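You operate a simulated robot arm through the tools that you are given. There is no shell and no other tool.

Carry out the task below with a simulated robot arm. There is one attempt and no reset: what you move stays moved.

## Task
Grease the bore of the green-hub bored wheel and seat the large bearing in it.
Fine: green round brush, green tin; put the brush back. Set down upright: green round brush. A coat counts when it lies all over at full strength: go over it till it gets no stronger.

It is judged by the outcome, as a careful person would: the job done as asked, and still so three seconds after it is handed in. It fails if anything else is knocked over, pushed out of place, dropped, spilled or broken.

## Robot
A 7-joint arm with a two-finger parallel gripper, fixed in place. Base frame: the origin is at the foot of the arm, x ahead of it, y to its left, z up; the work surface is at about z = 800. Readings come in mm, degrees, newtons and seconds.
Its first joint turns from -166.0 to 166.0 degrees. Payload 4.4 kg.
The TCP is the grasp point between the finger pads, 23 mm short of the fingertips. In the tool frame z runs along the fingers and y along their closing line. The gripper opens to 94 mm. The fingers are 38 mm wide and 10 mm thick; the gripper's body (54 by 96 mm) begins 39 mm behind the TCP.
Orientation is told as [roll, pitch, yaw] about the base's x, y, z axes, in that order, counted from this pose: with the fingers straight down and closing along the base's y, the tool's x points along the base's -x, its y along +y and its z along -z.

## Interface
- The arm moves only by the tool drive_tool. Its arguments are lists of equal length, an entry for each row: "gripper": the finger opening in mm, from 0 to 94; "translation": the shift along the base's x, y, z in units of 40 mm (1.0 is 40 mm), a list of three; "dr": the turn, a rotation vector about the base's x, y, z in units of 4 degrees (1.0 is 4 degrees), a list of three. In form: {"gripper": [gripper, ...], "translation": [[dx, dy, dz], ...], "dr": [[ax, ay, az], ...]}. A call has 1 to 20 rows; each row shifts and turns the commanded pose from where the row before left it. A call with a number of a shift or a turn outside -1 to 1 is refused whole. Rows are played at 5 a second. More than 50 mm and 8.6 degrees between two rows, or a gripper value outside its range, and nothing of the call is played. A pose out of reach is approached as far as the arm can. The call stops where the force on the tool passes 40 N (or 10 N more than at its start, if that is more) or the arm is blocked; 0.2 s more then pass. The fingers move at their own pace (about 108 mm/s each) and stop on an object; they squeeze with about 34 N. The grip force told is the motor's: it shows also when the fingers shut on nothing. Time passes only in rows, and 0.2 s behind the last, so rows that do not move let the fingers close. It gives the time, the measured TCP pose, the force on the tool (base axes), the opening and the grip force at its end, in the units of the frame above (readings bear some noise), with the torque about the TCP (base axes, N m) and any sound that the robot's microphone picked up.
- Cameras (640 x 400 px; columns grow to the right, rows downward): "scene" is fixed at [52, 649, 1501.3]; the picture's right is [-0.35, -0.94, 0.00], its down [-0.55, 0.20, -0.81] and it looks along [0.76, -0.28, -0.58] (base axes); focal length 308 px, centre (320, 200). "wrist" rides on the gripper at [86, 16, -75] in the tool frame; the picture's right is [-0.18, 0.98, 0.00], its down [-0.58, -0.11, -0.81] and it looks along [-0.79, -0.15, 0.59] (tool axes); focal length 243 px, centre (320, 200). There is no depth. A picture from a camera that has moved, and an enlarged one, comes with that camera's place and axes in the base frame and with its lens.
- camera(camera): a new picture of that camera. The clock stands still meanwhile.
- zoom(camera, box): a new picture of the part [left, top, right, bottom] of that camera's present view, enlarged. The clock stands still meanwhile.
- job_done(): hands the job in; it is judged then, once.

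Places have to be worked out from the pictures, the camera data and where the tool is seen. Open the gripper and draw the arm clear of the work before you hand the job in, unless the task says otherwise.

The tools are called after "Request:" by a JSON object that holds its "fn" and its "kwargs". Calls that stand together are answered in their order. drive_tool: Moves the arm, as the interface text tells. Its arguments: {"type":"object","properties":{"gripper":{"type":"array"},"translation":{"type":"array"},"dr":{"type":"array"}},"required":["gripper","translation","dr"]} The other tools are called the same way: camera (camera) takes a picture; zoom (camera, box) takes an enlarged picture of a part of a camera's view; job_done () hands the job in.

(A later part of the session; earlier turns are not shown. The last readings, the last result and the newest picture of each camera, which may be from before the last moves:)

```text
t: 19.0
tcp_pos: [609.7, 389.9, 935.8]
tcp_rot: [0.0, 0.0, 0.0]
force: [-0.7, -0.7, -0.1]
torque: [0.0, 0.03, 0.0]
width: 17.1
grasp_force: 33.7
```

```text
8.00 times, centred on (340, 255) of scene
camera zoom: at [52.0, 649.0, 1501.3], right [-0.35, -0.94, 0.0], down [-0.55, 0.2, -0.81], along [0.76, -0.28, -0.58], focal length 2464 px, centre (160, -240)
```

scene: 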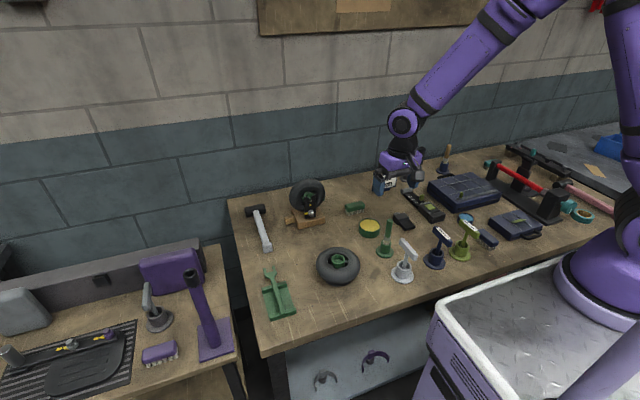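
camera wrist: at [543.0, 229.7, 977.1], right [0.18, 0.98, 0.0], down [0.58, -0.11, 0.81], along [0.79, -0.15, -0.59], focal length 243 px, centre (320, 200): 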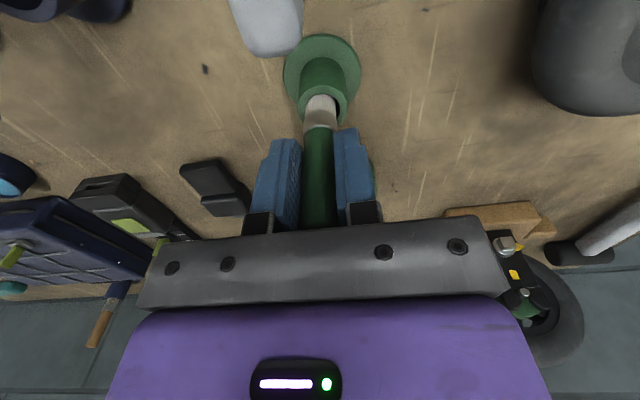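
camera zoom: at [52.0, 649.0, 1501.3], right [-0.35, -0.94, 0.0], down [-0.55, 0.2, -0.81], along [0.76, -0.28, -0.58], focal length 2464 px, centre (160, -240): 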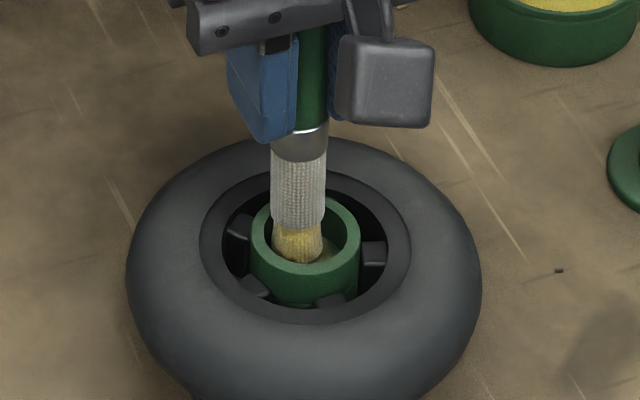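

A faint coat already shows on the bore floor. No lateral contact yet; continue in small +x steps to feel the wall.

Request:
{"fn": "drive_tool", "kwargs": {"gripper": [10, 10], "translation": [[0.03, 0, 0], [0, 0, 0]], "dr": [[0, 0, 0], [0, 0, 0]]}}

Request:
{"fn": "zoom", "kwargs": {"camera": "wrist", "box": [280, 30, 360, 90]}}

```text
t: 19.6
tcp_pos: [610.4, 390.1, 935.1]
tcp_rot: [0.0, -0.1, -0.1]
force: [-1.7, -0.2, -0.7]
torque: [0.05, 0.15, -0.02]
width: 16.7
grasp_force: 33.8
```

```text
6.67 times, centred on (320, 60) of wrist
camera zoom: at [524.9, 406.7, 1010.3], right [0.18, 0.98, 0.0], down [0.58, -0.11, 0.81], along [0.79, -0.15, -0.59], focal length 1618 px, centre (320, 1133)
```

zoom: 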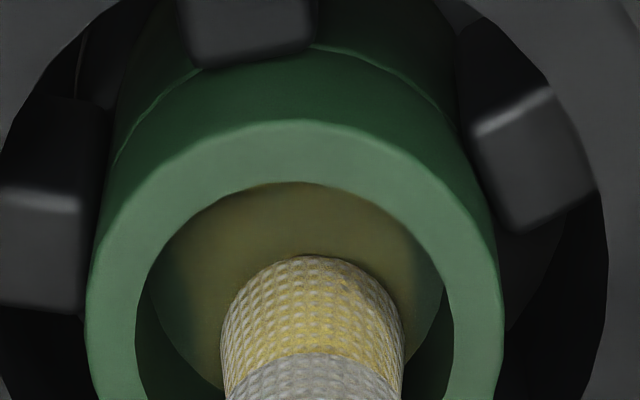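

Light wall contact at x≈610.4, and coat shows up there. Now find the opposite (−x) wall.

Request:
{"fn": "drive_tool", "kwargs": {"gripper": [10, 10, 10, 10], "translation": [[-0.15, 0, 0], [-0.15, 0, 0], [-0.03, 0, 0], [0, 0, 0]], "dr": [[0, 0, 0], [0, 0, 0], [0, 0, 0], [0, 0, 0]]}}

```text
t: 20.6
tcp_pos: [597.3, 390.8, 934.7]
tcp_rot: [0.0, 0.0, 0.0]
force: [1.0, -0.2, -0.6]
torque: [0.0, -0.06, 0.03]
width: 17.0
grasp_force: 34.1
```

Contact at x≈597.3, so the centre is x≈603.8 with clearance ≈6.5 mm. Now test ±y.

Request:
{"fn": "drive_tool", "kwargs": {"gripper": [10, 10, 10, 10], "translation": [[0.16, 0, 0], [0, 0.13, 0], [0, 0.04, 0], [0, 0, 0]], "dr": [[0, 0, 0], [0, 0, 0], [0, 0, 0], [0, 0, 0]]}}

Request:
{"fn": "drive_tool", "kwargs": {"gripper": [10, 10, 10, 10], "translation": [[0, -0.17, 0], [0, -0.13, 0], [0, -0.04, 0], [0, 0, 0]], "dr": [[0, 0, 0], [0, 0, 0], [0, 0, 0], [0, 0, 0]]}}

Request:
{"fn": "zoom", "kwargs": {"camera": "wrist", "box": [280, 30, 360, 90]}}

```text
t: 21.6
tcp_pos: [604.0, 398.1, 935.2]
tcp_rot: [0.1, 0.1, 0.1]
force: [0.8, -2.0, -1.6]
torque: [-0.17, 0.03, 0.02]
width: 17.1
grasp_force: 34.3
```

```text
t: 22.6
tcp_pos: [604.2, 384.4, 936.0]
tcp_rot: [0.0, 0.0, -0.1]
force: [0.6, 0.2, -0.9]
torque: [0.05, 0.01, 0.0]
width: 17.1
grasp_force: 33.6
```

```text
6.67 times, centred on (320, 60) of wrist
camera zoom: at [518.5, 400.0, 1010.7], right [0.18, 0.98, 0.0], down [0.58, -0.11, 0.81], along [0.79, -0.15, -0.59], focal length 1618 px, centre (320, 1133)
```

zoom: 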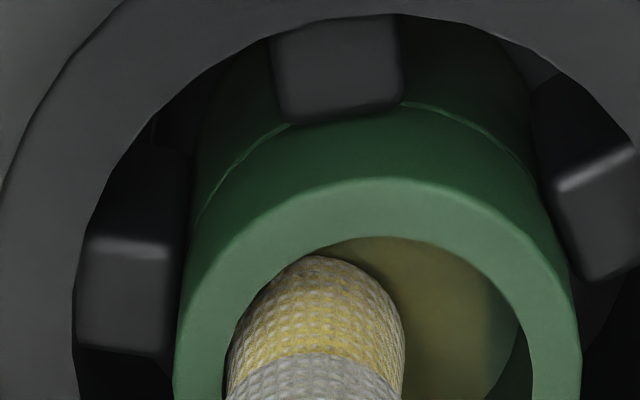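

Bore centre ≈(603.8, 391) with ~6.6 mm travel. I run a full circle along the wall at radius 7 mm.

Request:
{"fn": "drive_tool", "kwargs": {"gripper": [10, 10, 10, 10, 10, 10, 10, 10, 10, 10, 10, 10, 10, 10, 10, 10, 10, 10, 10], "translation": [[0, -0.005, -0.02], [0.0599, 0.0106, 0], [0.0527, 0.0304, 0], [0.0391, 0.0466, 0], [0.0208, 0.0571, 0], [0, 0.0608, 0], [-0.0208, 0.0571, 0], [-0.0391, 0.0466, 0], [-0.0527, 0.0304, 0], [-0.0599, 0.0106, 0], [-0.0599, -0.0106, 0], [-0.0527, -0.0304, 0], [-0.0391, -0.0466, 0], [-0.0208, -0.0571, 0], [0, -0.0608, 0], [0.0208, -0.0571, 0], [0.0391, -0.0466, 0], [0.0527, -0.0304, 0], [0.0599, -0.0106, 0]], "dr": [[0, 0, 0], [0, 0, 0], [0, 0, 0], [0, 0, 0], [0, 0, 0], [0, 0, 0], [0, 0, 0], [0, 0, 0], [0, 0, 0], [0, 0, 0], [0, 0, 0], [0, 0, 0], [0, 0, 0], [0, 0, 0], [0, 0, 0], [0, 0, 0], [0, 0, 0], [0, 0, 0], [0, 0, 0]]}}

Request:
{"fn": "zoom", "kwargs": {"camera": "wrist", "box": [280, 30, 360, 90]}}

Request:
{"fn": "zoom", "kwargs": {"camera": "scene", "box": [310, 230, 370, 280]}}

```text
t: 26.6
tcp_pos: [603.8, 384.6, 935.8]
tcp_rot: [0.1, 0.0, 0.0]
force: [-9.1, 5.0, 14.1]
torque: [0.45, 0.81, 0.03]
width: 17.3
grasp_force: 33.8
```

```text
6.67 times, centred on (320, 60) of wrist
camera zoom: at [517.2, 400.4, 1010.7], right [0.18, 0.98, 0.0], down [0.58, -0.11, 0.81], along [0.79, -0.15, -0.59], focal length 1618 px, centre (320, 1133)
```

zoom: 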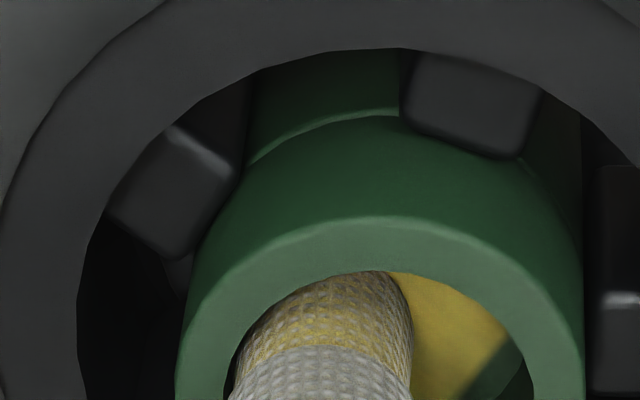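

```text
8.00 times, centred on (340, 255) of scene
camera zoom: at [52.0, 649.0, 1501.3], right [-0.35, -0.94, 0.0], down [-0.55, 0.2, -0.81], along [0.76, -0.28, -0.58], focal length 2464 px, centre (160, -240)
```

zoom: 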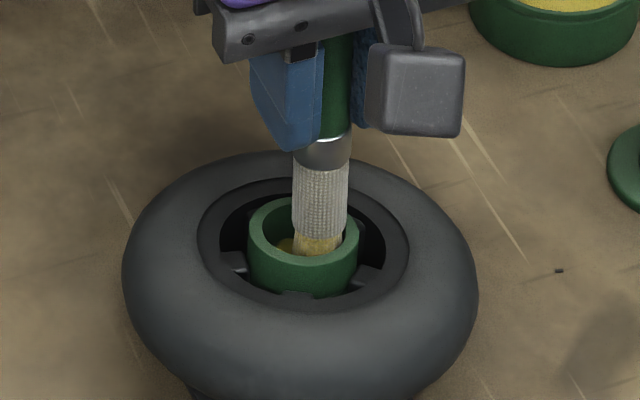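

The wheel seems to have turned/tilted slightly under the friction. I return to the bore centre and raise a few mm to let it settle, then look.

Request:
{"fn": "drive_tool", "kwargs": {"gripper": [10, 10, 10], "translation": [[0, 0.08, 0.08], [0, 0.09, 0.2], [0, 0, 0]], "dr": [[0, 0, 0], [0, 0, 0], [0, 0, 0]]}}

Request:
{"fn": "zoom", "kwargs": {"camera": "wrist", "box": [240, 0, 400, 120]}}

Request:
{"fn": "zoom", "kwargs": {"camera": "scene", "box": [310, 230, 370, 280]}}

Request:
{"fn": "camera", "kwargs": {"camera": "scene"}}

```text
t: 27.4
tcp_pos: [604.1, 390.7, 947.0]
tcp_rot: [-0.1, -0.1, 0.0]
force: [-0.3, -0.1, -0.2]
torque: [0.02, -0.02, 0.0]
width: 17.0
grasp_force: 33.9
```

```text
3.33 times, centred on (320, 60) of wrist
camera zoom: at [518.4, 406.5, 1021.1], right [0.18, 0.98, 0.0], down [0.58, -0.11, 0.81], along [0.79, -0.15, -0.59], focal length 809 px, centre (320, 667)
```

zoom: 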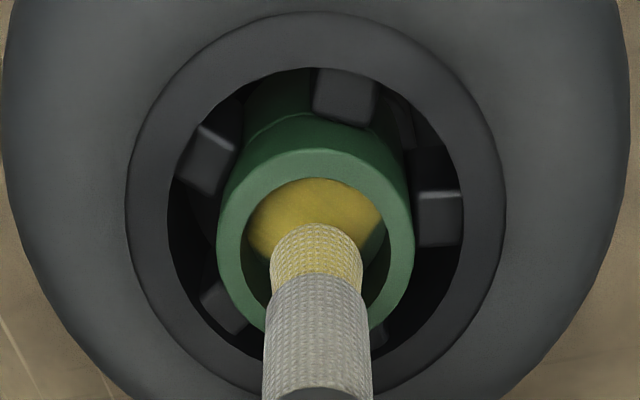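

```text
8.00 times, centred on (340, 255) of scene
camera zoom: at [52.0, 649.0, 1501.3], right [-0.35, -0.94, 0.0], down [-0.55, 0.2, -0.81], along [0.76, -0.28, -0.58], focal length 2464 px, centre (160, -240)
```

zoom: 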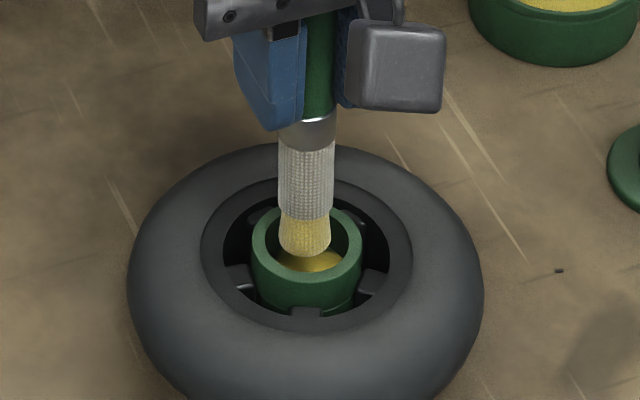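

```text
taken
```

scene: 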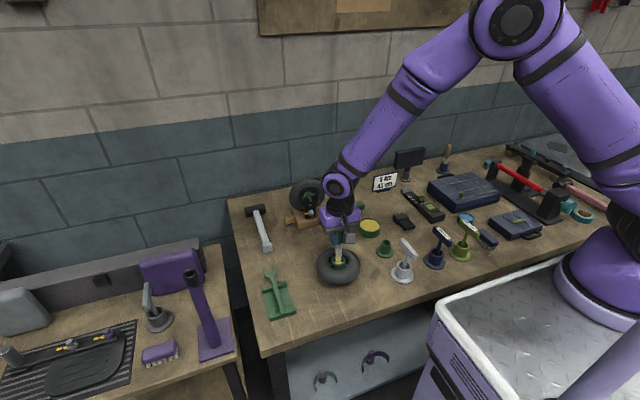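

The wheel slid ~5 mm toward −x but stands level; the floor is yellow. I lift the brush clear to inspect the wall's coat.

Request:
{"fn": "drive_tool", "kwargs": {"gripper": [10, 10, 10, 10], "translation": [[-0.08, 0, 0.5], [0.3, 0, 1], [0.6, 0, 0.2], [0, 0, 0]], "dr": [[0, 0, 0], [0, 0, 0], [0, 0, 0], [0, 0, 0]]}}

Request:
{"fn": "zoom", "kwargs": {"camera": "wrist", "box": [280, 0, 360, 60]}}

Request:
{"fn": "zoom", "kwargs": {"camera": "scene", "box": [325, 245, 355, 270]}}

Request:
{"fn": "zoom", "kwargs": {"camera": "scene", "box": [290, 200, 390, 290]}}

```text
t: 28.4
tcp_pos: [636.1, 390.1, 1014.0]
tcp_rot: [0.0, -0.1, -0.1]
force: [-0.2, -0.7, -1.3]
torque: [-0.04, 0.04, -0.03]
width: 17.1
grasp_force: 33.7
```

```text
6.67 times, centred on (320, 30) of wrist
camera zoom: at [550.8, 406.0, 1089.0], right [0.18, 0.98, 0.0], down [0.58, -0.11, 0.81], along [0.79, -0.15, -0.59], focal length 1618 px, centre (320, 1333)
```

zoom: 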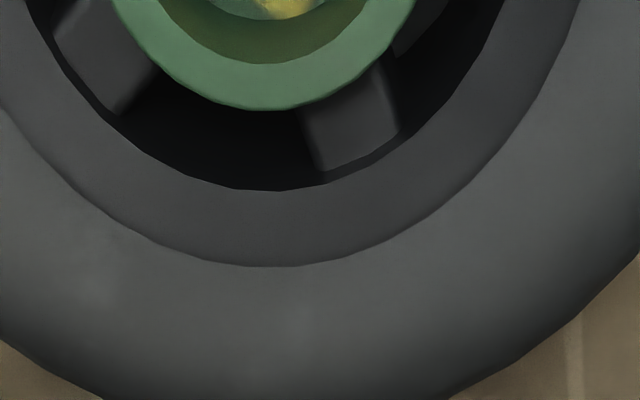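

```text
16.00 times, centred on (340, 258) of scene
camera zoom: at [52.0, 649.0, 1501.3], right [-0.35, -0.94, 0.0], down [-0.55, 0.2, -0.81], along [0.76, -0.28, -0.58], focal length 4929 px, centre (0, -720)
```

zoom: 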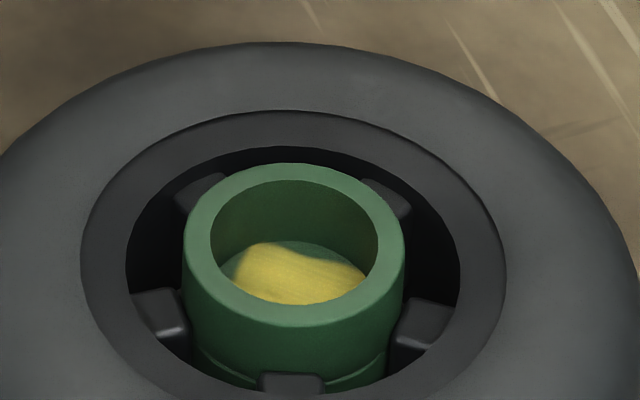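

```text
4.44 times, centred on (340, 245) of scene
camera zoom: at [52.0, 649.0, 1501.3], right [-0.35, -0.94, 0.0], down [-0.55, 0.2, -0.81], along [0.76, -0.28, -0.58], focal length 1369 px, centre (231, 0)
```

zoom: 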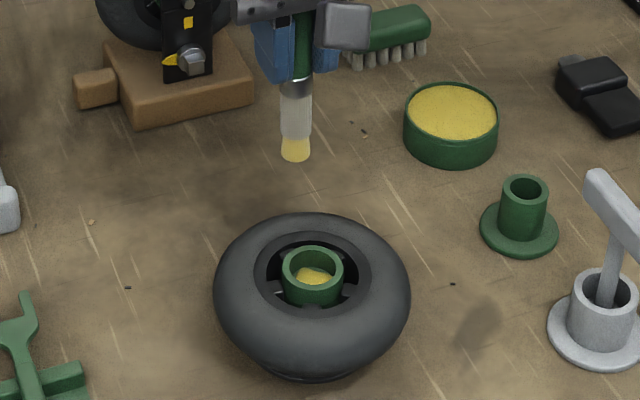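

The floor is partly coated; walls only faintly. The wheel's bore is now at ≈(599,391). I go back in, staying off the floor this time (floor drag moved the wheel).

Request:
{"fn": "drive_tool", "kwargs": {"gripper": [10, 10, 10, 10], "translation": [[-0.93, 0.02, 0], [0, 0, -0.8], [0, 0, -0.6], [0, 0, 0]], "dr": [[0, 0, 0], [0, 0, 0], [0, 0, 0], [0, 0, 0]]}}

Request:
{"fn": "zoom", "kwargs": {"camera": "wrist", "box": [240, 0, 400, 120]}}

Request:
{"fn": "zoom", "kwargs": {"camera": "scene", "box": [310, 230, 370, 280]}}

```text
t: 29.4
tcp_pos: [598.6, 391.6, 956.9]
tcp_rot: [0.0, 0.0, 0.0]
force: [0.0, -0.4, -1.6]
torque: [0.02, -0.01, 0.01]
width: 16.9
grasp_force: 33.8
```

```text
3.33 times, centred on (320, 60) of wrist
camera zoom: at [513.5, 407.8, 1033.0], right [0.18, 0.98, 0.0], down [0.58, -0.11, 0.81], along [0.79, -0.15, -0.59], focal length 809 px, centre (320, 667)
```

zoom: 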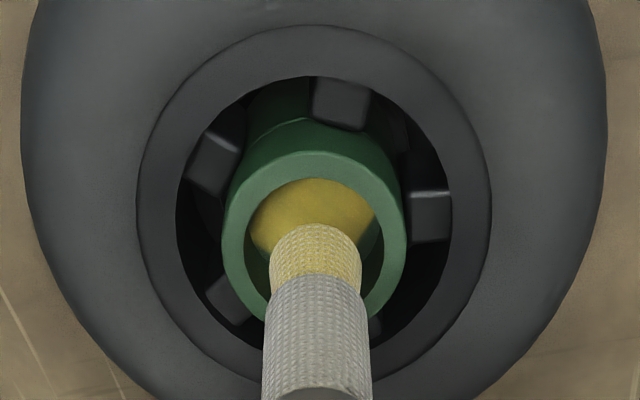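

```text
8.00 times, centred on (340, 255) of scene
camera zoom: at [52.0, 649.0, 1501.3], right [-0.35, -0.94, 0.0], down [-0.55, 0.2, -0.81], along [0.76, -0.28, -0.58], focal length 2464 px, centre (160, -240)
```

zoom: 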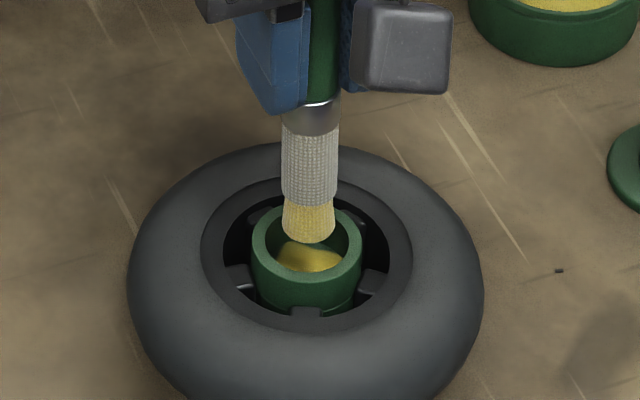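

Alignment over the bore is good. I go down to ~7 mm above the floor position, out to the wall, and circle once.

Request:
{"fn": "drive_tool", "kwargs": {"gripper": [10, 10, 10, 10, 10, 10, 10, 10, 10, 10, 10, 10, 10, 10, 10, 10, 10, 10, 10, 10], "translation": [[0, 0, -0.4], [0, -0.175, 0], [0.0599, 0.0106, 0], [0.0527, 0.0304, 0], [0.0391, 0.0466, 0], [0.0208, 0.0571, 0], [0, 0.0608, 0], [-0.0208, 0.0571, 0], [-0.0391, 0.0466, 0], [-0.0527, 0.0304, 0], [-0.0599, 0.0106, 0], [-0.0599, -0.0106, 0], [-0.0527, -0.0304, 0], [-0.0391, -0.0466, 0], [-0.0208, -0.0571, 0], [0, -0.0608, 0], [0.0208, -0.0571, 0], [0.0391, -0.0466, 0], [0.0527, -0.0304, 0], [0.0599, -0.0106, 0]], "dr": [[0, 0, 0], [0, 0, 0], [0, 0, 0], [0, 0, 0], [0, 0, 0], [0, 0, 0], [0, 0, 0], [0, 0, 0], [0, 0, 0], [0, 0, 0], [0, 0, 0], [0, 0, 0], [0, 0, 0], [0, 0, 0], [0, 0, 0], [0, 0, 0], [0, 0, 0], [0, 0, 0], [0, 0, 0], [0, 0, 0]]}}

Request:
{"fn": "zoom", "kwargs": {"camera": "scene", "box": [325, 245, 355, 270]}}

Request:
{"fn": "zoom", "kwargs": {"camera": "wrist", "box": [240, 0, 400, 120]}}

```text
t: 33.6
tcp_pos: [599.1, 384.3, 942.5]
tcp_rot: [0.1, 0.0, 0.0]
force: [-1.0, 0.7, -0.8]
torque: [0.12, 0.02, -0.03]
width: 17.0
grasp_force: 34.6
```

```text
16.00 times, centred on (340, 258) of scene
camera zoom: at [52.0, 649.0, 1501.3], right [-0.35, -0.94, 0.0], down [-0.55, 0.2, -0.81], along [0.76, -0.28, -0.58], focal length 4929 px, centre (0, -720)
```

zoom: 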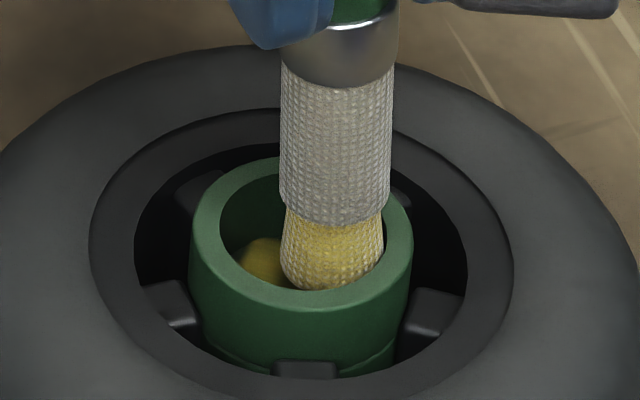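

```text
3.33 times, centred on (320, 60) of wrist
camera zoom: at [513.7, 399.9, 1017.1], right [0.18, 0.98, 0.0], down [0.58, -0.11, 0.81], along [0.79, -0.15, -0.59], focal length 809 px, centre (320, 667)
```

zoom: 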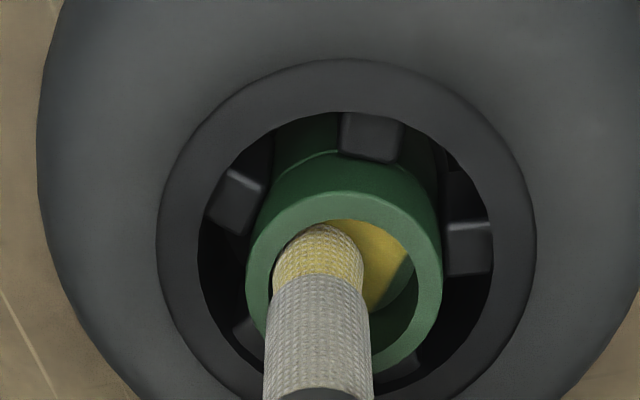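

The wheel barely moved this time. I'll do another circle slightly wider (R≈7.4 mm) a bit lower, then inspect the wall.

Request:
{"fn": "drive_tool", "kwargs": {"gripper": [10, 10, 10, 10, 10, 10, 10, 10, 10, 10, 10, 10, 10, 10, 10, 10, 10, 10, 10, 10], "translation": [[0, -0.01, -0.08], [0.0633, 0.0112, 0], [0.0557, 0.0321, 0], [0.0413, 0.0493, 0], [0.022, 0.0604, 0], [0, 0.0643, 0], [-0.022, 0.0604, 0], [-0.0413, 0.0493, 0], [-0.0557, 0.0321, 0], [-0.0633, 0.0112, 0], [-0.0633, -0.0112, 0], [-0.0557, -0.0321, 0], [-0.0413, -0.0493, 0], [-0.022, -0.0604, 0], [0, -0.0643, 0], [0.022, -0.0604, 0], [0.0413, -0.0493, 0], [0.0557, -0.0321, 0], [0.0633, -0.0112, 0], [0, 0, 0]], "dr": [[0, 0, 0], [0, 0, 0], [0, 0, 0], [0, 0, 0], [0, 0, 0], [0, 0, 0], [0, 0, 0], [0, 0, 0], [0, 0, 0], [0, 0, 0], [0, 0, 0], [0, 0, 0], [0, 0, 0], [0, 0, 0], [0, 0, 0], [0, 0, 0], [0, 0, 0], [0, 0, 0], [0, 0, 0], [0, 0, 0]]}}

Request:
{"fn": "drive_tool", "kwargs": {"gripper": [10, 10, 10, 10, 10], "translation": [[0, 0.185, 0], [0, 0, 0.6], [0, 0, 0.8], [0.3, 0.6, 0.2], [0, 0, 0]], "dr": [[0, 0, 0], [0, 0, 0], [0, 0, 0], [0, 0, 0], [0, 0, 0]]}}

Request:
{"fn": "zoom", "kwargs": {"camera": "scene", "box": [325, 245, 355, 270]}}

Request:
{"fn": "camera", "kwargs": {"camera": "wrist"}}

```text
t: 37.8
tcp_pos: [599.1, 383.1, 937.8]
tcp_rot: [0.0, 0.1, -0.1]
force: [0.4, 1.0, 0.6]
torque: [0.09, 0.02, 0.02]
width: 17.1
grasp_force: 34.5
```

```text
t: 39.0
tcp_pos: [611.9, 415.0, 1002.7]
tcp_rot: [0.0, 0.1, 0.0]
force: [-0.8, -0.4, 0.2]
torque: [0.03, 0.04, -0.02]
width: 16.9
grasp_force: 34.2
```

```text
16.00 times, centred on (340, 258) of scene
camera zoom: at [52.0, 649.0, 1501.3], right [-0.35, -0.94, 0.0], down [-0.55, 0.2, -0.81], along [0.76, -0.28, -0.58], focal length 4929 px, centre (0, -720)
```

zoom: 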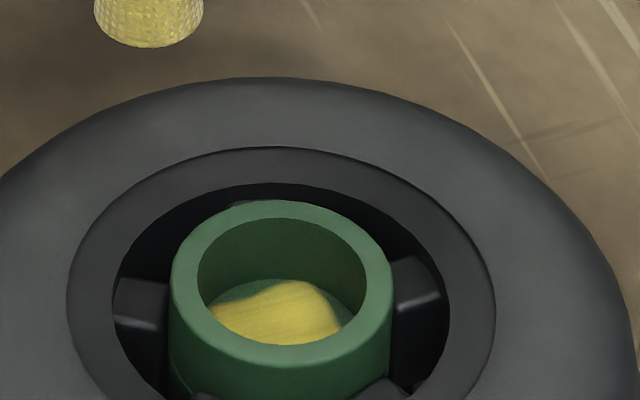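

```text
taken
camera wrist: at [525.5, 431.4, 1077.4], right [0.18, 0.98, 0.0], down [0.58, -0.11, 0.81], along [0.79, -0.15, -0.59], focal length 243 px, centre (320, 200)
```

wrist: 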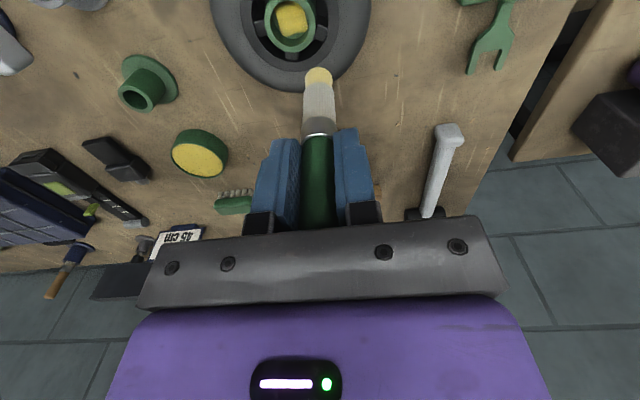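

The wheel shows displaced by ~10 mm again. I wait without moving to see whether it's still moving on its own.

Request:
{"fn": "drive_tool", "kwargs": {"gripper": [10, 10, 10, 10, 10], "translation": [[0, 0, 0], [0, 0, 0], [0, 0, 0], [0, 0, 0], [0, 0, 0]], "dr": [[0, 0, 0], [0, 0, 0], [0, 0, 0], [0, 0, 0], [0, 0, 0]]}}

Request:
{"fn": "zoom", "kwargs": {"camera": "scene", "box": [325, 245, 355, 270]}}

Request:
{"fn": "zoom", "kwargs": {"camera": "scene", "box": [300, 230, 380, 290]}}

Request:
{"fn": "zoom", "kwargs": {"camera": "wrist", "box": [200, 0, 400, 120]}}

```text
t: 40.2
tcp_pos: [610.5, 415.7, 1002.9]
tcp_rot: [0.0, 0.0, 0.0]
force: [-0.1, 0.0, 0.5]
torque: [-0.01, -0.02, 0.0]
width: 16.7
grasp_force: 34.2
```

```text
16.00 times, centred on (340, 258) of scene
camera zoom: at [52.0, 649.0, 1501.3], right [-0.35, -0.94, 0.0], down [-0.55, 0.2, -0.81], along [0.76, -0.28, -0.58], focal length 4929 px, centre (0, -720)
```

zoom: 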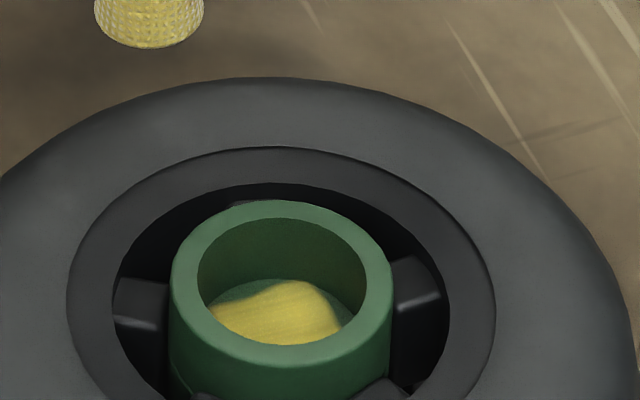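

```text
6.67 times, centred on (340, 260) of scene
camera zoom: at [52.0, 649.0, 1501.3], right [-0.35, -0.94, 0.0], down [-0.55, 0.2, -0.81], along [0.76, -0.28, -0.58], focal length 2054 px, centre (187, -200)
```

zoom: 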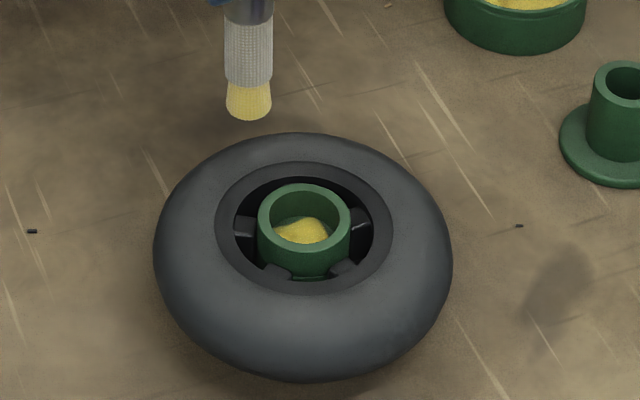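

```text
3.20 times, centred on (300, 60) of wrist
camera zoom: at [525.4, 431.4, 1077.3], right [0.18, 0.98, 0.0], down [0.58, -0.11, 0.81], along [0.79, -0.15, -0.59], focal length 776 px, centre (384, 648)
```

zoom: 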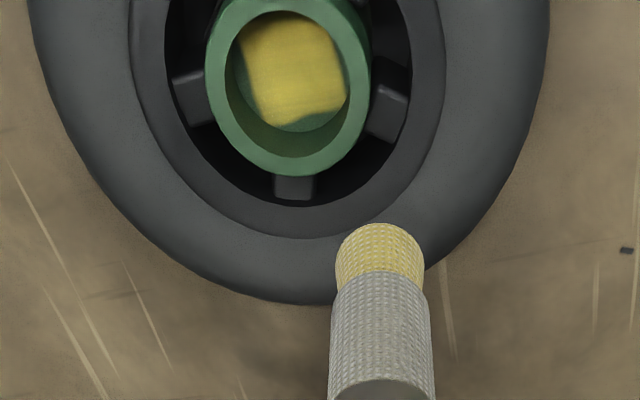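

Request:
{"fn": "zoom", "kwargs": {"camera": "scene", "box": [315, 265, 365, 295]}}

Request:
{"fn": "zoom", "kwargs": {"camera": "wrist", "box": [260, 0, 320, 45]}}

```text
12.80 times, centred on (340, 280) of scene
camera zoom: at [52.0, 649.0, 1501.3], right [-0.35, -0.94, 0.0], down [-0.55, 0.2, -0.81], along [0.76, -0.28, -0.58], focal length 3943 px, centre (64, -824)
```

zoom: 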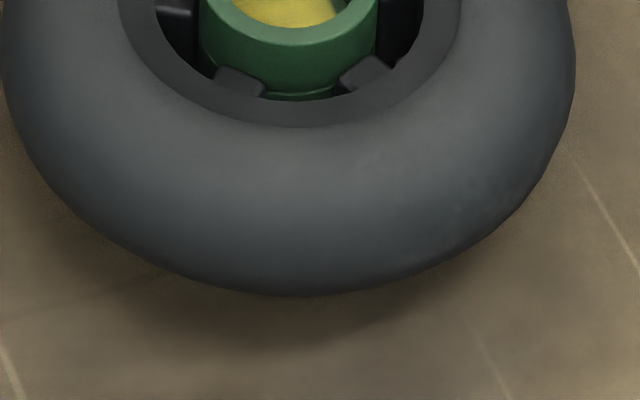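

```text
8.89 times, centred on (290, 22) of wrist
camera zoom: at [525.4, 431.4, 1077.3], right [0.18, 0.98, 0.0], down [0.58, -0.11, 0.81], along [0.79, -0.15, -0.59], focal length 2157 px, centre (587, 1778)
```

zoom: 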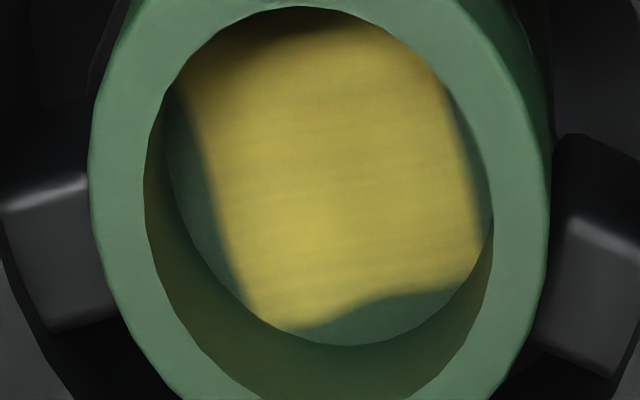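

The wheel rim is now at about (592,396), still level and at the same height. I reload the brush at the tin with a longer swirl before continuing the wall.

Request:
{"fn": "drive_tool", "kwargs": {"gripper": [10, 10, 10, 10, 10, 10, 10, 10, 10, 10, 10, 10, 10, 10, 10, 10, 10, 10, 10, 10], "translation": [[0.515, -0.833, 0], [0.515, -0.833, 0], [0.515, -0.833, 0], [0.515, -0.833, 0], [0.515, -0.833, 0], [0.515, -0.833, -0.4], [0, 0, -0.8], [0, 0, -0.7], [0, 0, -0.35], [0.2, 0, 0], [-0.1, 0.17, 0], [-0.2, 0, 0], [-0.1, -0.17, 0], [0.1, -0.17, 0], [0.2, 0, 0], [0.1, 0.17, 0], [-0.2, 0, 0], [0, 0, 0.3], [0, 0, 0.8], [0, 0, 1]], "dr": [[0, 0, 0], [0, 0, 0], [0, 0, 0], [0, 0, 0], [0, 0, 0], [0, 0, 0], [0, 0, 0], [0, 0, 0], [0, 0, 0], [0, 0, 0], [0, 0, 0], [0, 0, 0], [0, 0, 0], [0, 0, 0], [0, 0, 0], [0, 0, 0], [0, 0, 0], [0, 0, 0], [0, 0, 0], [0, 0, 0]]}}

Request:
{"fn": "zoom", "kwargs": {"camera": "scene", "box": [300, 160, 420, 290]}}

Request:
{"fn": "zoom", "kwargs": {"camera": "wrist", "box": [260, 40, 380, 160]}}

Request:
{"fn": "zoom", "kwargs": {"camera": "scene", "box": [325, 245, 355, 270]}}

```text
t: 44.4
tcp_pos: [734.8, 215.6, 995.7]
tcp_rot: [0.1, 0.1, 0.0]
force: [-0.3, 0.4, -0.9]
torque: [-0.02, 0.04, 0.01]
width: 16.9
grasp_force: 34.6
```

```text
3.08 times, centred on (360, 225) of scene
camera zoom: at [52.0, 649.0, 1501.3], right [-0.35, -0.94, 0.0], down [-0.55, 0.2, -0.81], along [0.76, -0.28, -0.58], focal length 948 px, centre (197, 123)
```

zoom: 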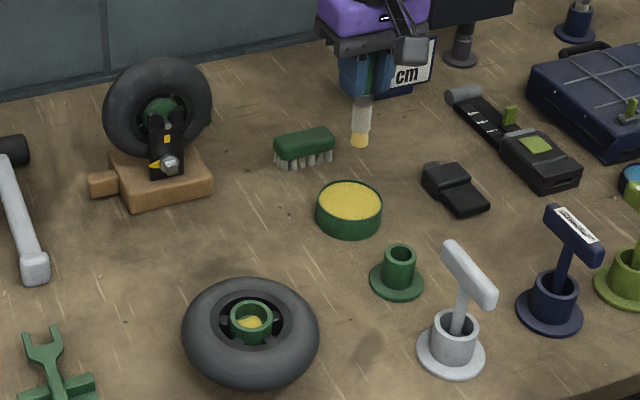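

```text
3.33 times, centred on (320, 100) of wrist
camera zoom: at [649.4, 231.7, 1070.6], right [0.18, 0.98, 0.0], down [0.58, -0.11, 0.81], along [0.79, -0.15, -0.59], focal length 809 px, centre (320, 533)
```

zoom: 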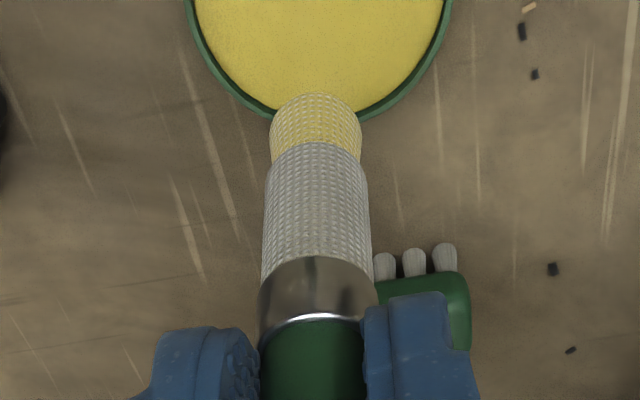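

```text
16.00 times, centred on (340, 258) of scene
camera zoom: at [52.0, 649.0, 1501.3], right [-0.35, -0.94, 0.0], down [-0.55, 0.2, -0.81], along [0.76, -0.28, -0.58], focal length 4929 px, centre (0, -720)
```

zoom: 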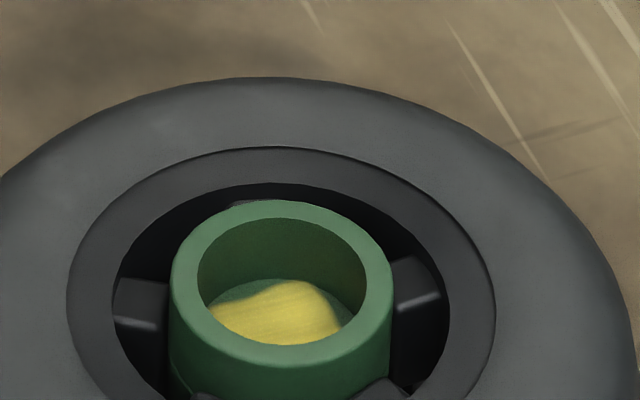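

Freshly loaded. Back over the bore at (592,396), stopping with the tip just above the rim to verify alignment.

Request:
{"fn": "drive_tool", "kwargs": {"gripper": [10, 10, 10, 10, 10, 10, 10, 10], "translation": [[-0.714, 0.902, 0], [-0.714, 0.902, 0], [-0.714, 0.902, 0], [-0.714, 0.902, 0], [-0.714, 0.902, 0], [0, 0, -0.5], [0, 0, -0.3], [0, 0, 0]], "dr": [[0, 0, 0], [0, 0, 0], [0, 0, 0], [0, 0, 0], [0, 0, 0], [0, 0, 0], [0, 0, 0], [0, 0, 0]]}}

Request:
{"fn": "zoom", "kwargs": {"camera": "wrist", "box": [240, 0, 400, 120]}}

Request:
{"fn": "zoom", "kwargs": {"camera": "scene", "box": [310, 230, 370, 280]}}

```text
t: 46.2
tcp_pos: [590.5, 397.3, 964.7]
tcp_rot: [0.1, 0.1, 0.0]
force: [0.1, 0.6, 0.4]
torque: [-0.01, 0.0, -0.02]
width: 16.9
grasp_force: 33.3
```

```text
3.33 times, centred on (320, 60) of wrist
camera zoom: at [505.4, 412.9, 1039.6], right [0.18, 0.98, 0.0], down [0.58, -0.11, 0.81], along [0.79, -0.15, -0.59], focal length 809 px, centre (320, 667)
```

zoom: 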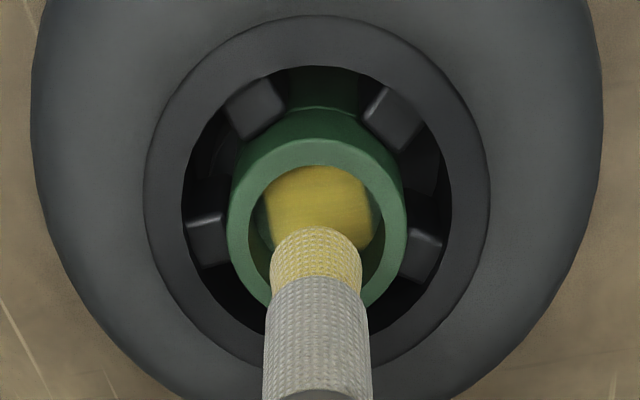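

```text
8.00 times, centred on (340, 255) of scene
camera zoom: at [52.0, 649.0, 1501.3], right [-0.35, -0.94, 0.0], down [-0.55, 0.2, -0.81], along [0.76, -0.28, -0.58], focal length 2464 px, centre (160, -240)
```

zoom: 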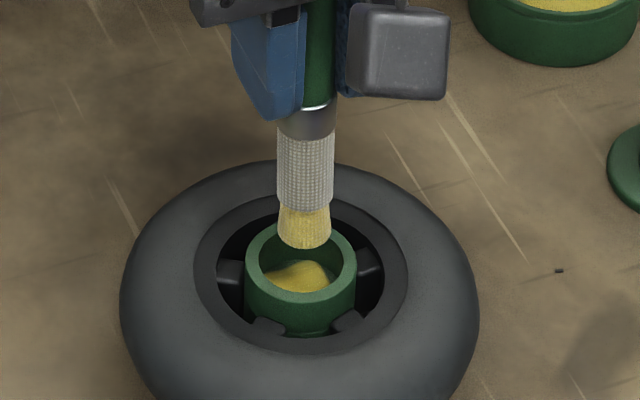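

The bore centre is +1.8 mm x, +0.7 mm y from the tip. I correct, enter to ~7 mm above the floor and move to the −y wall, checking force.

Request:
{"fn": "drive_tool", "kwargs": {"gripper": [10, 10, 10, 10, 10], "translation": [[0.045, 0.018, 0], [0, 0, -0.3], [0, 0, -0.27], [0, -0.1725, 0], [0, 0, 0]], "dr": [[0, 0, 0], [0, 0, 0], [0, 0, 0], [0, 0, 0], [0, 0, 0]]}}

Request:
{"fn": "drive_tool", "kwargs": {"gripper": [10, 10, 10, 10, 10, 10, 10, 10, 10, 10], "translation": [[0.1014, 0.0329, 0], [0.0627, 0.0862, 0], [0, 0.1066, 0], [-0.0627, 0.0862, 0], [-0.1014, 0.0329, 0], [-0.1014, -0.0329, 0], [-0.0627, -0.0862, 0], [0, -0.1066, 0], [0.0627, -0.0862, 0], [0.1014, -0.0329, 0]], "dr": [[0, 0, 0], [0, 0, 0], [0, 0, 0], [0, 0, 0], [0, 0, 0], [0, 0, 0], [0, 0, 0], [0, 0, 0], [0, 0, 0], [0, 0, 0]]}}

Request:
{"fn": "zoom", "kwargs": {"camera": "scene", "box": [310, 230, 370, 280]}}

Request:
{"fn": "zoom", "kwargs": {"camera": "wrist", "box": [240, 0, 400, 120]}}

```text
t: 47.4
tcp_pos: [593.2, 390.5, 941.5]
tcp_rot: [-0.1, 0.0, -0.1]
force: [-0.7, 1.2, 0.3]
torque: [0.12, 0.04, -0.02]
width: 17.1
grasp_force: 34.0
```

```text
t: 49.6
tcp_pos: [593.2, 390.1, 941.8]
tcp_rot: [0.0, -0.1, 0.0]
force: [-0.7, 0.7, -0.7]
torque: [0.11, 0.06, 0.0]
width: 16.8
grasp_force: 33.8
```

```text
8.00 times, centred on (340, 255) of scene
camera zoom: at [52.0, 649.0, 1501.3], right [-0.35, -0.94, 0.0], down [-0.55, 0.2, -0.81], along [0.76, -0.28, -0.58], focal length 2464 px, centre (160, -240)
```

zoom: 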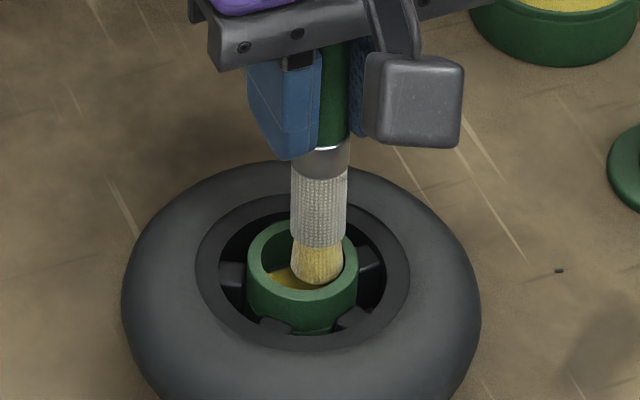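

```text
3.33 times, centred on (320, 60) of wrist
camera zoom: at [508.2, 405.7, 1016.8], right [0.18, 0.98, 0.0], down [0.58, -0.11, 0.81], along [0.79, -0.15, -0.59], focal length 809 px, centre (320, 667)
```

zoom: 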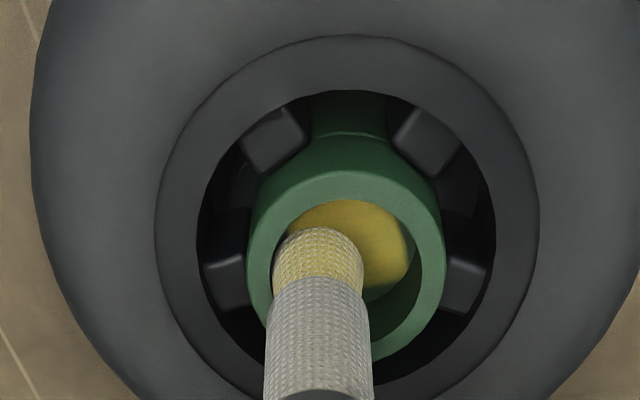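

The circle leaves the wheel in place at ~1 N. I repeat two circles per call.

Request:
{"fn": "drive_tool", "kwargs": {"gripper": [10, 10, 10, 10, 10, 10, 10, 10, 10, 10, 10, 10, 10, 10, 10, 10, 10, 10, 10, 10], "translation": [[0.1014, 0.0329, 0], [0.0627, 0.0862, 0], [0, 0.1066, 0], [-0.0627, 0.0862, 0], [-0.1014, 0.0329, 0], [-0.1014, -0.0329, 0], [-0.0627, -0.0862, 0], [0, -0.1066, 0], [0.0627, -0.0862, 0], [0.1014, -0.0329, 0], [0.1014, 0.0329, 0], [0.0627, 0.0862, 0], [0, 0.1066, 0], [-0.0627, 0.0862, 0], [-0.1014, 0.0329, 0], [-0.1014, -0.0329, 0], [-0.0627, -0.0862, 0], [0, -0.1066, 0], [0.0627, -0.0862, 0], [0.1014, -0.0329, 0]], "dr": [[0, 0, 0], [0, 0, 0], [0, 0, 0], [0, 0, 0], [0, 0, 0], [0, 0, 0], [0, 0, 0], [0, 0, 0], [0, 0, 0], [0, 0, 0], [0, 0, 0], [0, 0, 0], [0, 0, 0], [0, 0, 0], [0, 0, 0], [0, 0, 0], [0, 0, 0], [0, 0, 0], [0, 0, 0], [0, 0, 0]]}}

Request:
{"fn": "zoom", "kwargs": {"camera": "wrist", "box": [280, 30, 360, 90]}}

Request:
{"fn": "zoom", "kwargs": {"camera": "scene", "box": [325, 250, 355, 275]}}

```text
t: 53.8
tcp_pos: [593.9, 389.1, 942.8]
tcp_rot: [0.0, 0.0, 0.0]
force: [-0.4, 0.4, -0.9]
torque: [0.13, 0.07, 0.02]
width: 16.6
grasp_force: 34.1
```

```text
6.67 times, centred on (320, 60) of wrist
camera zoom: at [507.8, 406.2, 1017.1], right [0.18, 0.98, 0.0], down [0.58, -0.11, 0.81], along [0.79, -0.15, -0.59], focal length 1618 px, centre (320, 1133)
```

zoom: 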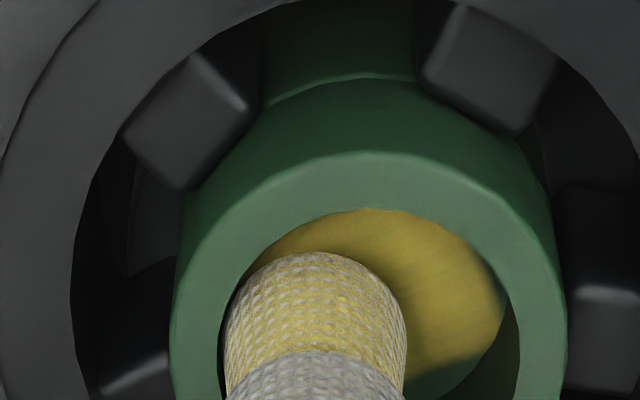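

```text
16.00 times, centred on (340, 262) of scene
camera zoom: at [52.0, 649.0, 1501.3], right [-0.35, -0.94, 0.0], down [-0.55, 0.2, -0.81], along [0.76, -0.28, -0.58], focal length 4929 px, centre (0, -800)
```

zoom: 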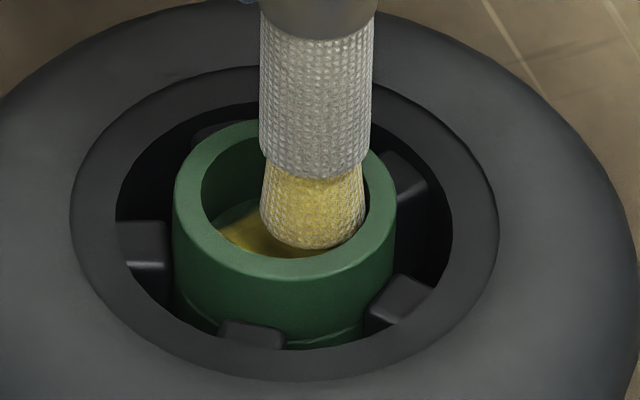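

I recentre, pause, and lift straight up to inspect the wall.

Request:
{"fn": "drive_tool", "kwargs": {"gripper": [10, 10, 10, 10, 10], "translation": [[0, 0.1725, 0], [0, 0, 0], [0, 0, 0.6], [0, 0, 0.9], [0, 0, 0]], "dr": [[0, 0, 0], [0, 0, 0], [0, 0, 0], [0, 0, 0], [0, 0, 0]]}}

Request:
{"fn": "zoom", "kwargs": {"camera": "scene", "box": [325, 250, 355, 275]}}

Request:
{"fn": "zoom", "kwargs": {"camera": "wrist", "box": [280, 0, 360, 60]}}

```text
t: 55.0
tcp_pos: [594.1, 396.7, 1002.4]
tcp_rot: [0.0, 0.0, 0.0]
force: [0.9, -0.3, -0.9]
torque: [0.04, 0.01, -0.02]
width: 16.8
grasp_force: 33.8
```

```text
16.00 times, centred on (340, 262) of scene
camera zoom: at [52.0, 649.0, 1501.3], right [-0.35, -0.94, 0.0], down [-0.55, 0.2, -0.81], along [0.76, -0.28, -0.58], focal length 4929 px, centre (0, -800)
```

zoom: 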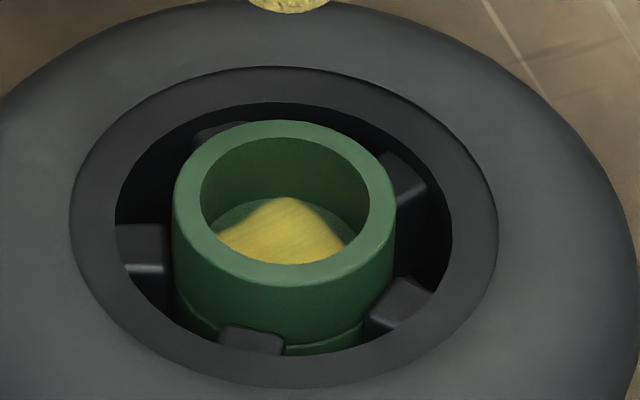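

```text
6.67 times, centred on (320, 30) of wrist
camera zoom: at [508.0, 413.2, 1076.4], right [0.18, 0.98, 0.0], down [0.58, -0.11, 0.81], along [0.79, -0.15, -0.59], focal length 1618 px, centre (320, 1333)
```

zoom: 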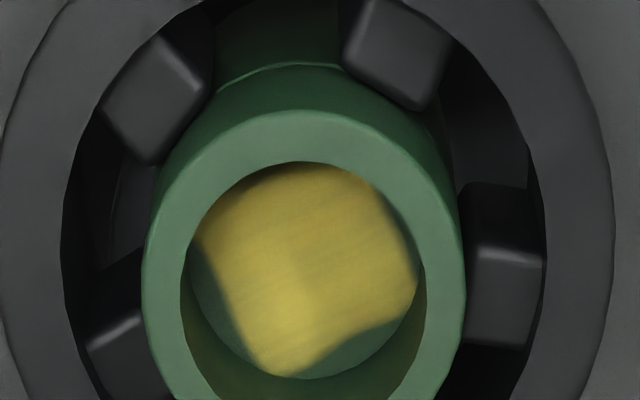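

Wall circles barely deposit. As a test I press the +x wall at one spot with up-and-down strokes, then look.

Request:
{"fn": "drive_tool", "kwargs": {"gripper": [10, 10, 10, 10, 10, 10, 10, 10, 10, 10, 10, 10, 10, 10, 10, 10], "translation": [[0, 0, -0.9], [0, 0, -0.6], [0.1, 0, 0], [0.085, 0, 0], [0, 0, -0.1], [0, 0, 0.1], [0, 0, 0.1], [0, 0, -0.1], [0, 0, -0.1], [0, 0, 0.1], [0, 0, 0.1], [0, 0, -0.1], [0, 0, -0.1], [0, 0, 0.1], [0, 0, 0.1], [0, 0, -0.1]], "dr": [[0, 0, 0], [0, 0, 0], [0, 0, 0], [0, 0, 0], [0, 0, 0], [0, 0, 0], [0, 0, 0], [0, 0, 0], [0, 0, 0], [0, 0, 0], [0, 0, 0], [0, 0, 0], [0, 0, 0], [0, 0, 0], [0, 0, 0], [0, 0, 0]]}}

Request:
{"fn": "drive_tool", "kwargs": {"gripper": [10, 10, 10, 10, 10], "translation": [[-0.185, 0, 0], [0, 0, 0], [0, 0, 0.6], [0, 0, 0.9], [0, 0, 0]], "dr": [[0, 0, 0], [0, 0, 0], [0, 0, 0], [0, 0, 0], [0, 0, 0]]}}

Request:
{"fn": "zoom", "kwargs": {"camera": "scene", "box": [325, 250, 355, 275]}}

Request:
{"fn": "zoom", "kwargs": {"camera": "wrist", "box": [280, 0, 360, 60]}}

```text
t: 58.4
tcp_pos: [601.3, 394.9, 941.1]
tcp_rot: [0.0, 0.0, 0.0]
force: [0.3, -0.1, -1.2]
torque: [0.0, 0.0, 0.02]
width: 16.6
grasp_force: 34.6
```

```text
t: 59.6
tcp_pos: [594.5, 396.2, 1000.2]
tcp_rot: [0.0, 0.1, 0.0]
force: [-0.7, 0.2, -0.5]
torque: [-0.01, -0.01, 0.0]
width: 16.6
grasp_force: 33.6
```

```text
16.00 times, centred on (340, 262) of scene
camera zoom: at [52.0, 649.0, 1501.3], right [-0.35, -0.94, 0.0], down [-0.55, 0.2, -0.81], along [0.76, -0.28, -0.58], focal length 4929 px, centre (0, -800)
```

zoom: 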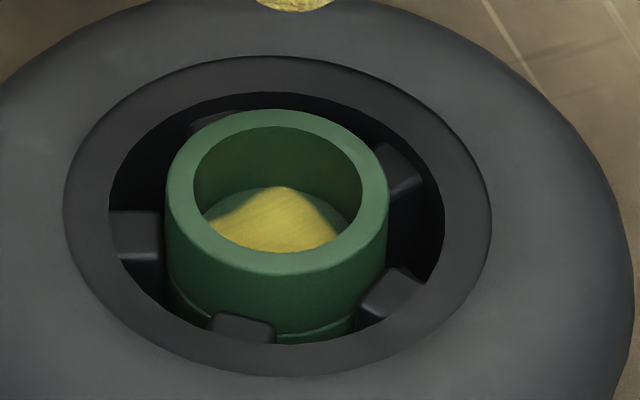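

```text
6.67 times, centred on (320, 30) of wrist
camera zoom: at [508.3, 412.1, 1076.2], right [0.18, 0.98, 0.0], down [0.58, -0.11, 0.81], along [0.79, -0.15, -0.59], focal length 1618 px, centre (320, 1333)
```

zoom: 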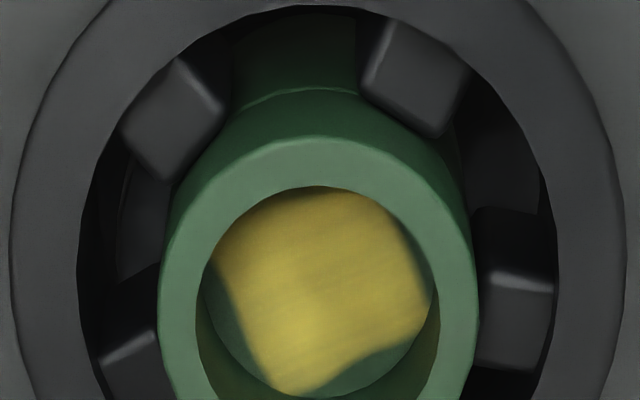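

Request:
{"fn": "zoom", "kwargs": {"camera": "scene", "box": [330, 255, 350, 268]}}

Request:
{"fn": "zoom", "kwargs": {"camera": "scene", "box": [325, 225, 355, 260]}}

Request:
{"fn": "zoom", "kwargs": {"camera": "wrist", "box": [295, 15, 345, 75]}}

```text
16.00 times, centred on (340, 262) of scene
camera zoom: at [52.0, 649.0, 1501.3], right [-0.35, -0.94, 0.0], down [-0.55, 0.2, -0.81], along [0.76, -0.28, -0.58], focal length 4929 px, centre (0, -784)
```

zoom: 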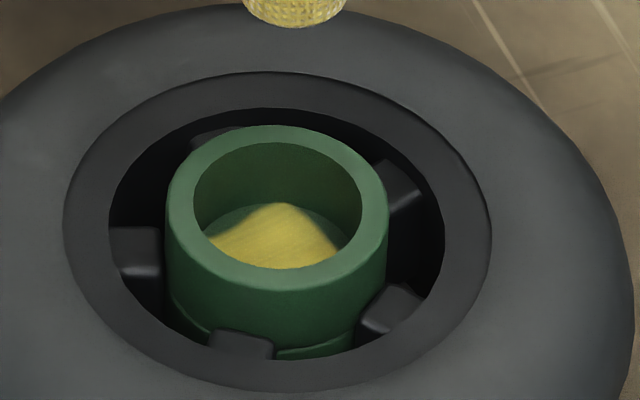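

```text
11.43 times, centred on (340, 242) of scene
camera zoom: at [52.0, 649.0, 1501.3], right [-0.35, -0.94, 0.0], down [-0.55, 0.2, -0.81], along [0.76, -0.28, -0.58], focal length 3521 px, centre (91, -286)
```

zoom: 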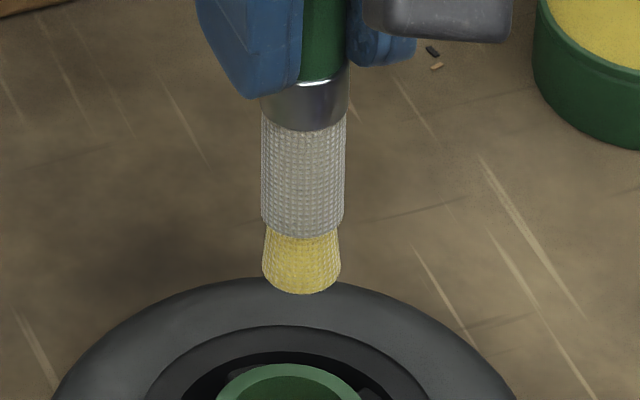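

```text
6.67 times, centred on (320, 45) of wrist
camera zoom: at [508.3, 412.1, 1076.2], right [0.18, 0.98, 0.0], down [0.58, -0.11, 0.81], along [0.79, -0.15, -0.59], focal length 1618 px, centre (320, 1233)
```

zoom: 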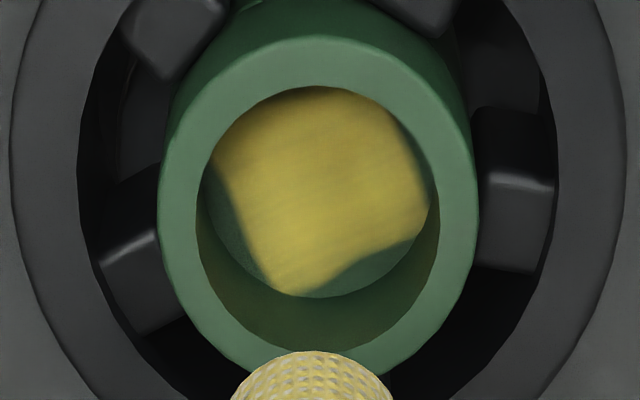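

The brush is still loaded; the coat evidently builds with pressure (the floor, pressed hard, is yellow). I'll work with gentle downward pressure plus outward pressure. Re-enter at centre and find the floor.

Request:
{"fn": "drive_tool", "kwargs": {"gripper": [10, 10, 10, 10, 10], "translation": [[0.008, 0, -0.9], [0, 0, -0.6], [0, 0, -0.08], [0, 0, -0.04], [0, 0, 0]], "dr": [[0, 0, 0], [0, 0, 0], [0, 0, 0], [0, 0, 0], [0, 0, 0]]}}

```text
t: 60.8
tcp_pos: [593.6, 396.3, 937.9]
tcp_rot: [0.1, -0.1, 0.0]
force: [0.6, 0.0, -0.7]
torque: [0.02, 0.03, 0.01]
width: 16.5
grasp_force: 34.2
```

Request:
{"fn": "drive_tool", "kwargs": {"gripper": [10, 10, 10], "translation": [[0, 0, -0.03], [0, 0, -0.02], [0, 0, 0]], "dr": [[0, 0, 0], [0, 0, 0], [0, 0, 0]]}}

```text
t: 61.6
tcp_pos: [593.4, 396.2, 934.2]
tcp_rot: [0.0, 0.0, 0.0]
force: [0.3, -0.6, 0.2]
torque: [-0.02, -0.02, 0.02]
width: 16.5
grasp_force: 34.1
```

Request:
{"fn": "drive_tool", "kwargs": {"gripper": [10, 10, 10], "translation": [[0, 0, -0.02], [0, 0, -0.01], [0, 0, 0]], "dr": [[0, 0, 0], [0, 0, 0], [0, 0, 0]]}}

```text
t: 62.4
tcp_pos: [594.3, 396.1, 934.3]
tcp_rot: [0.0, 0.1, 0.0]
force: [0.3, -0.4, -0.3]
torque: [0.01, 0.02, -0.01]
width: 16.4
grasp_force: 34.2
```

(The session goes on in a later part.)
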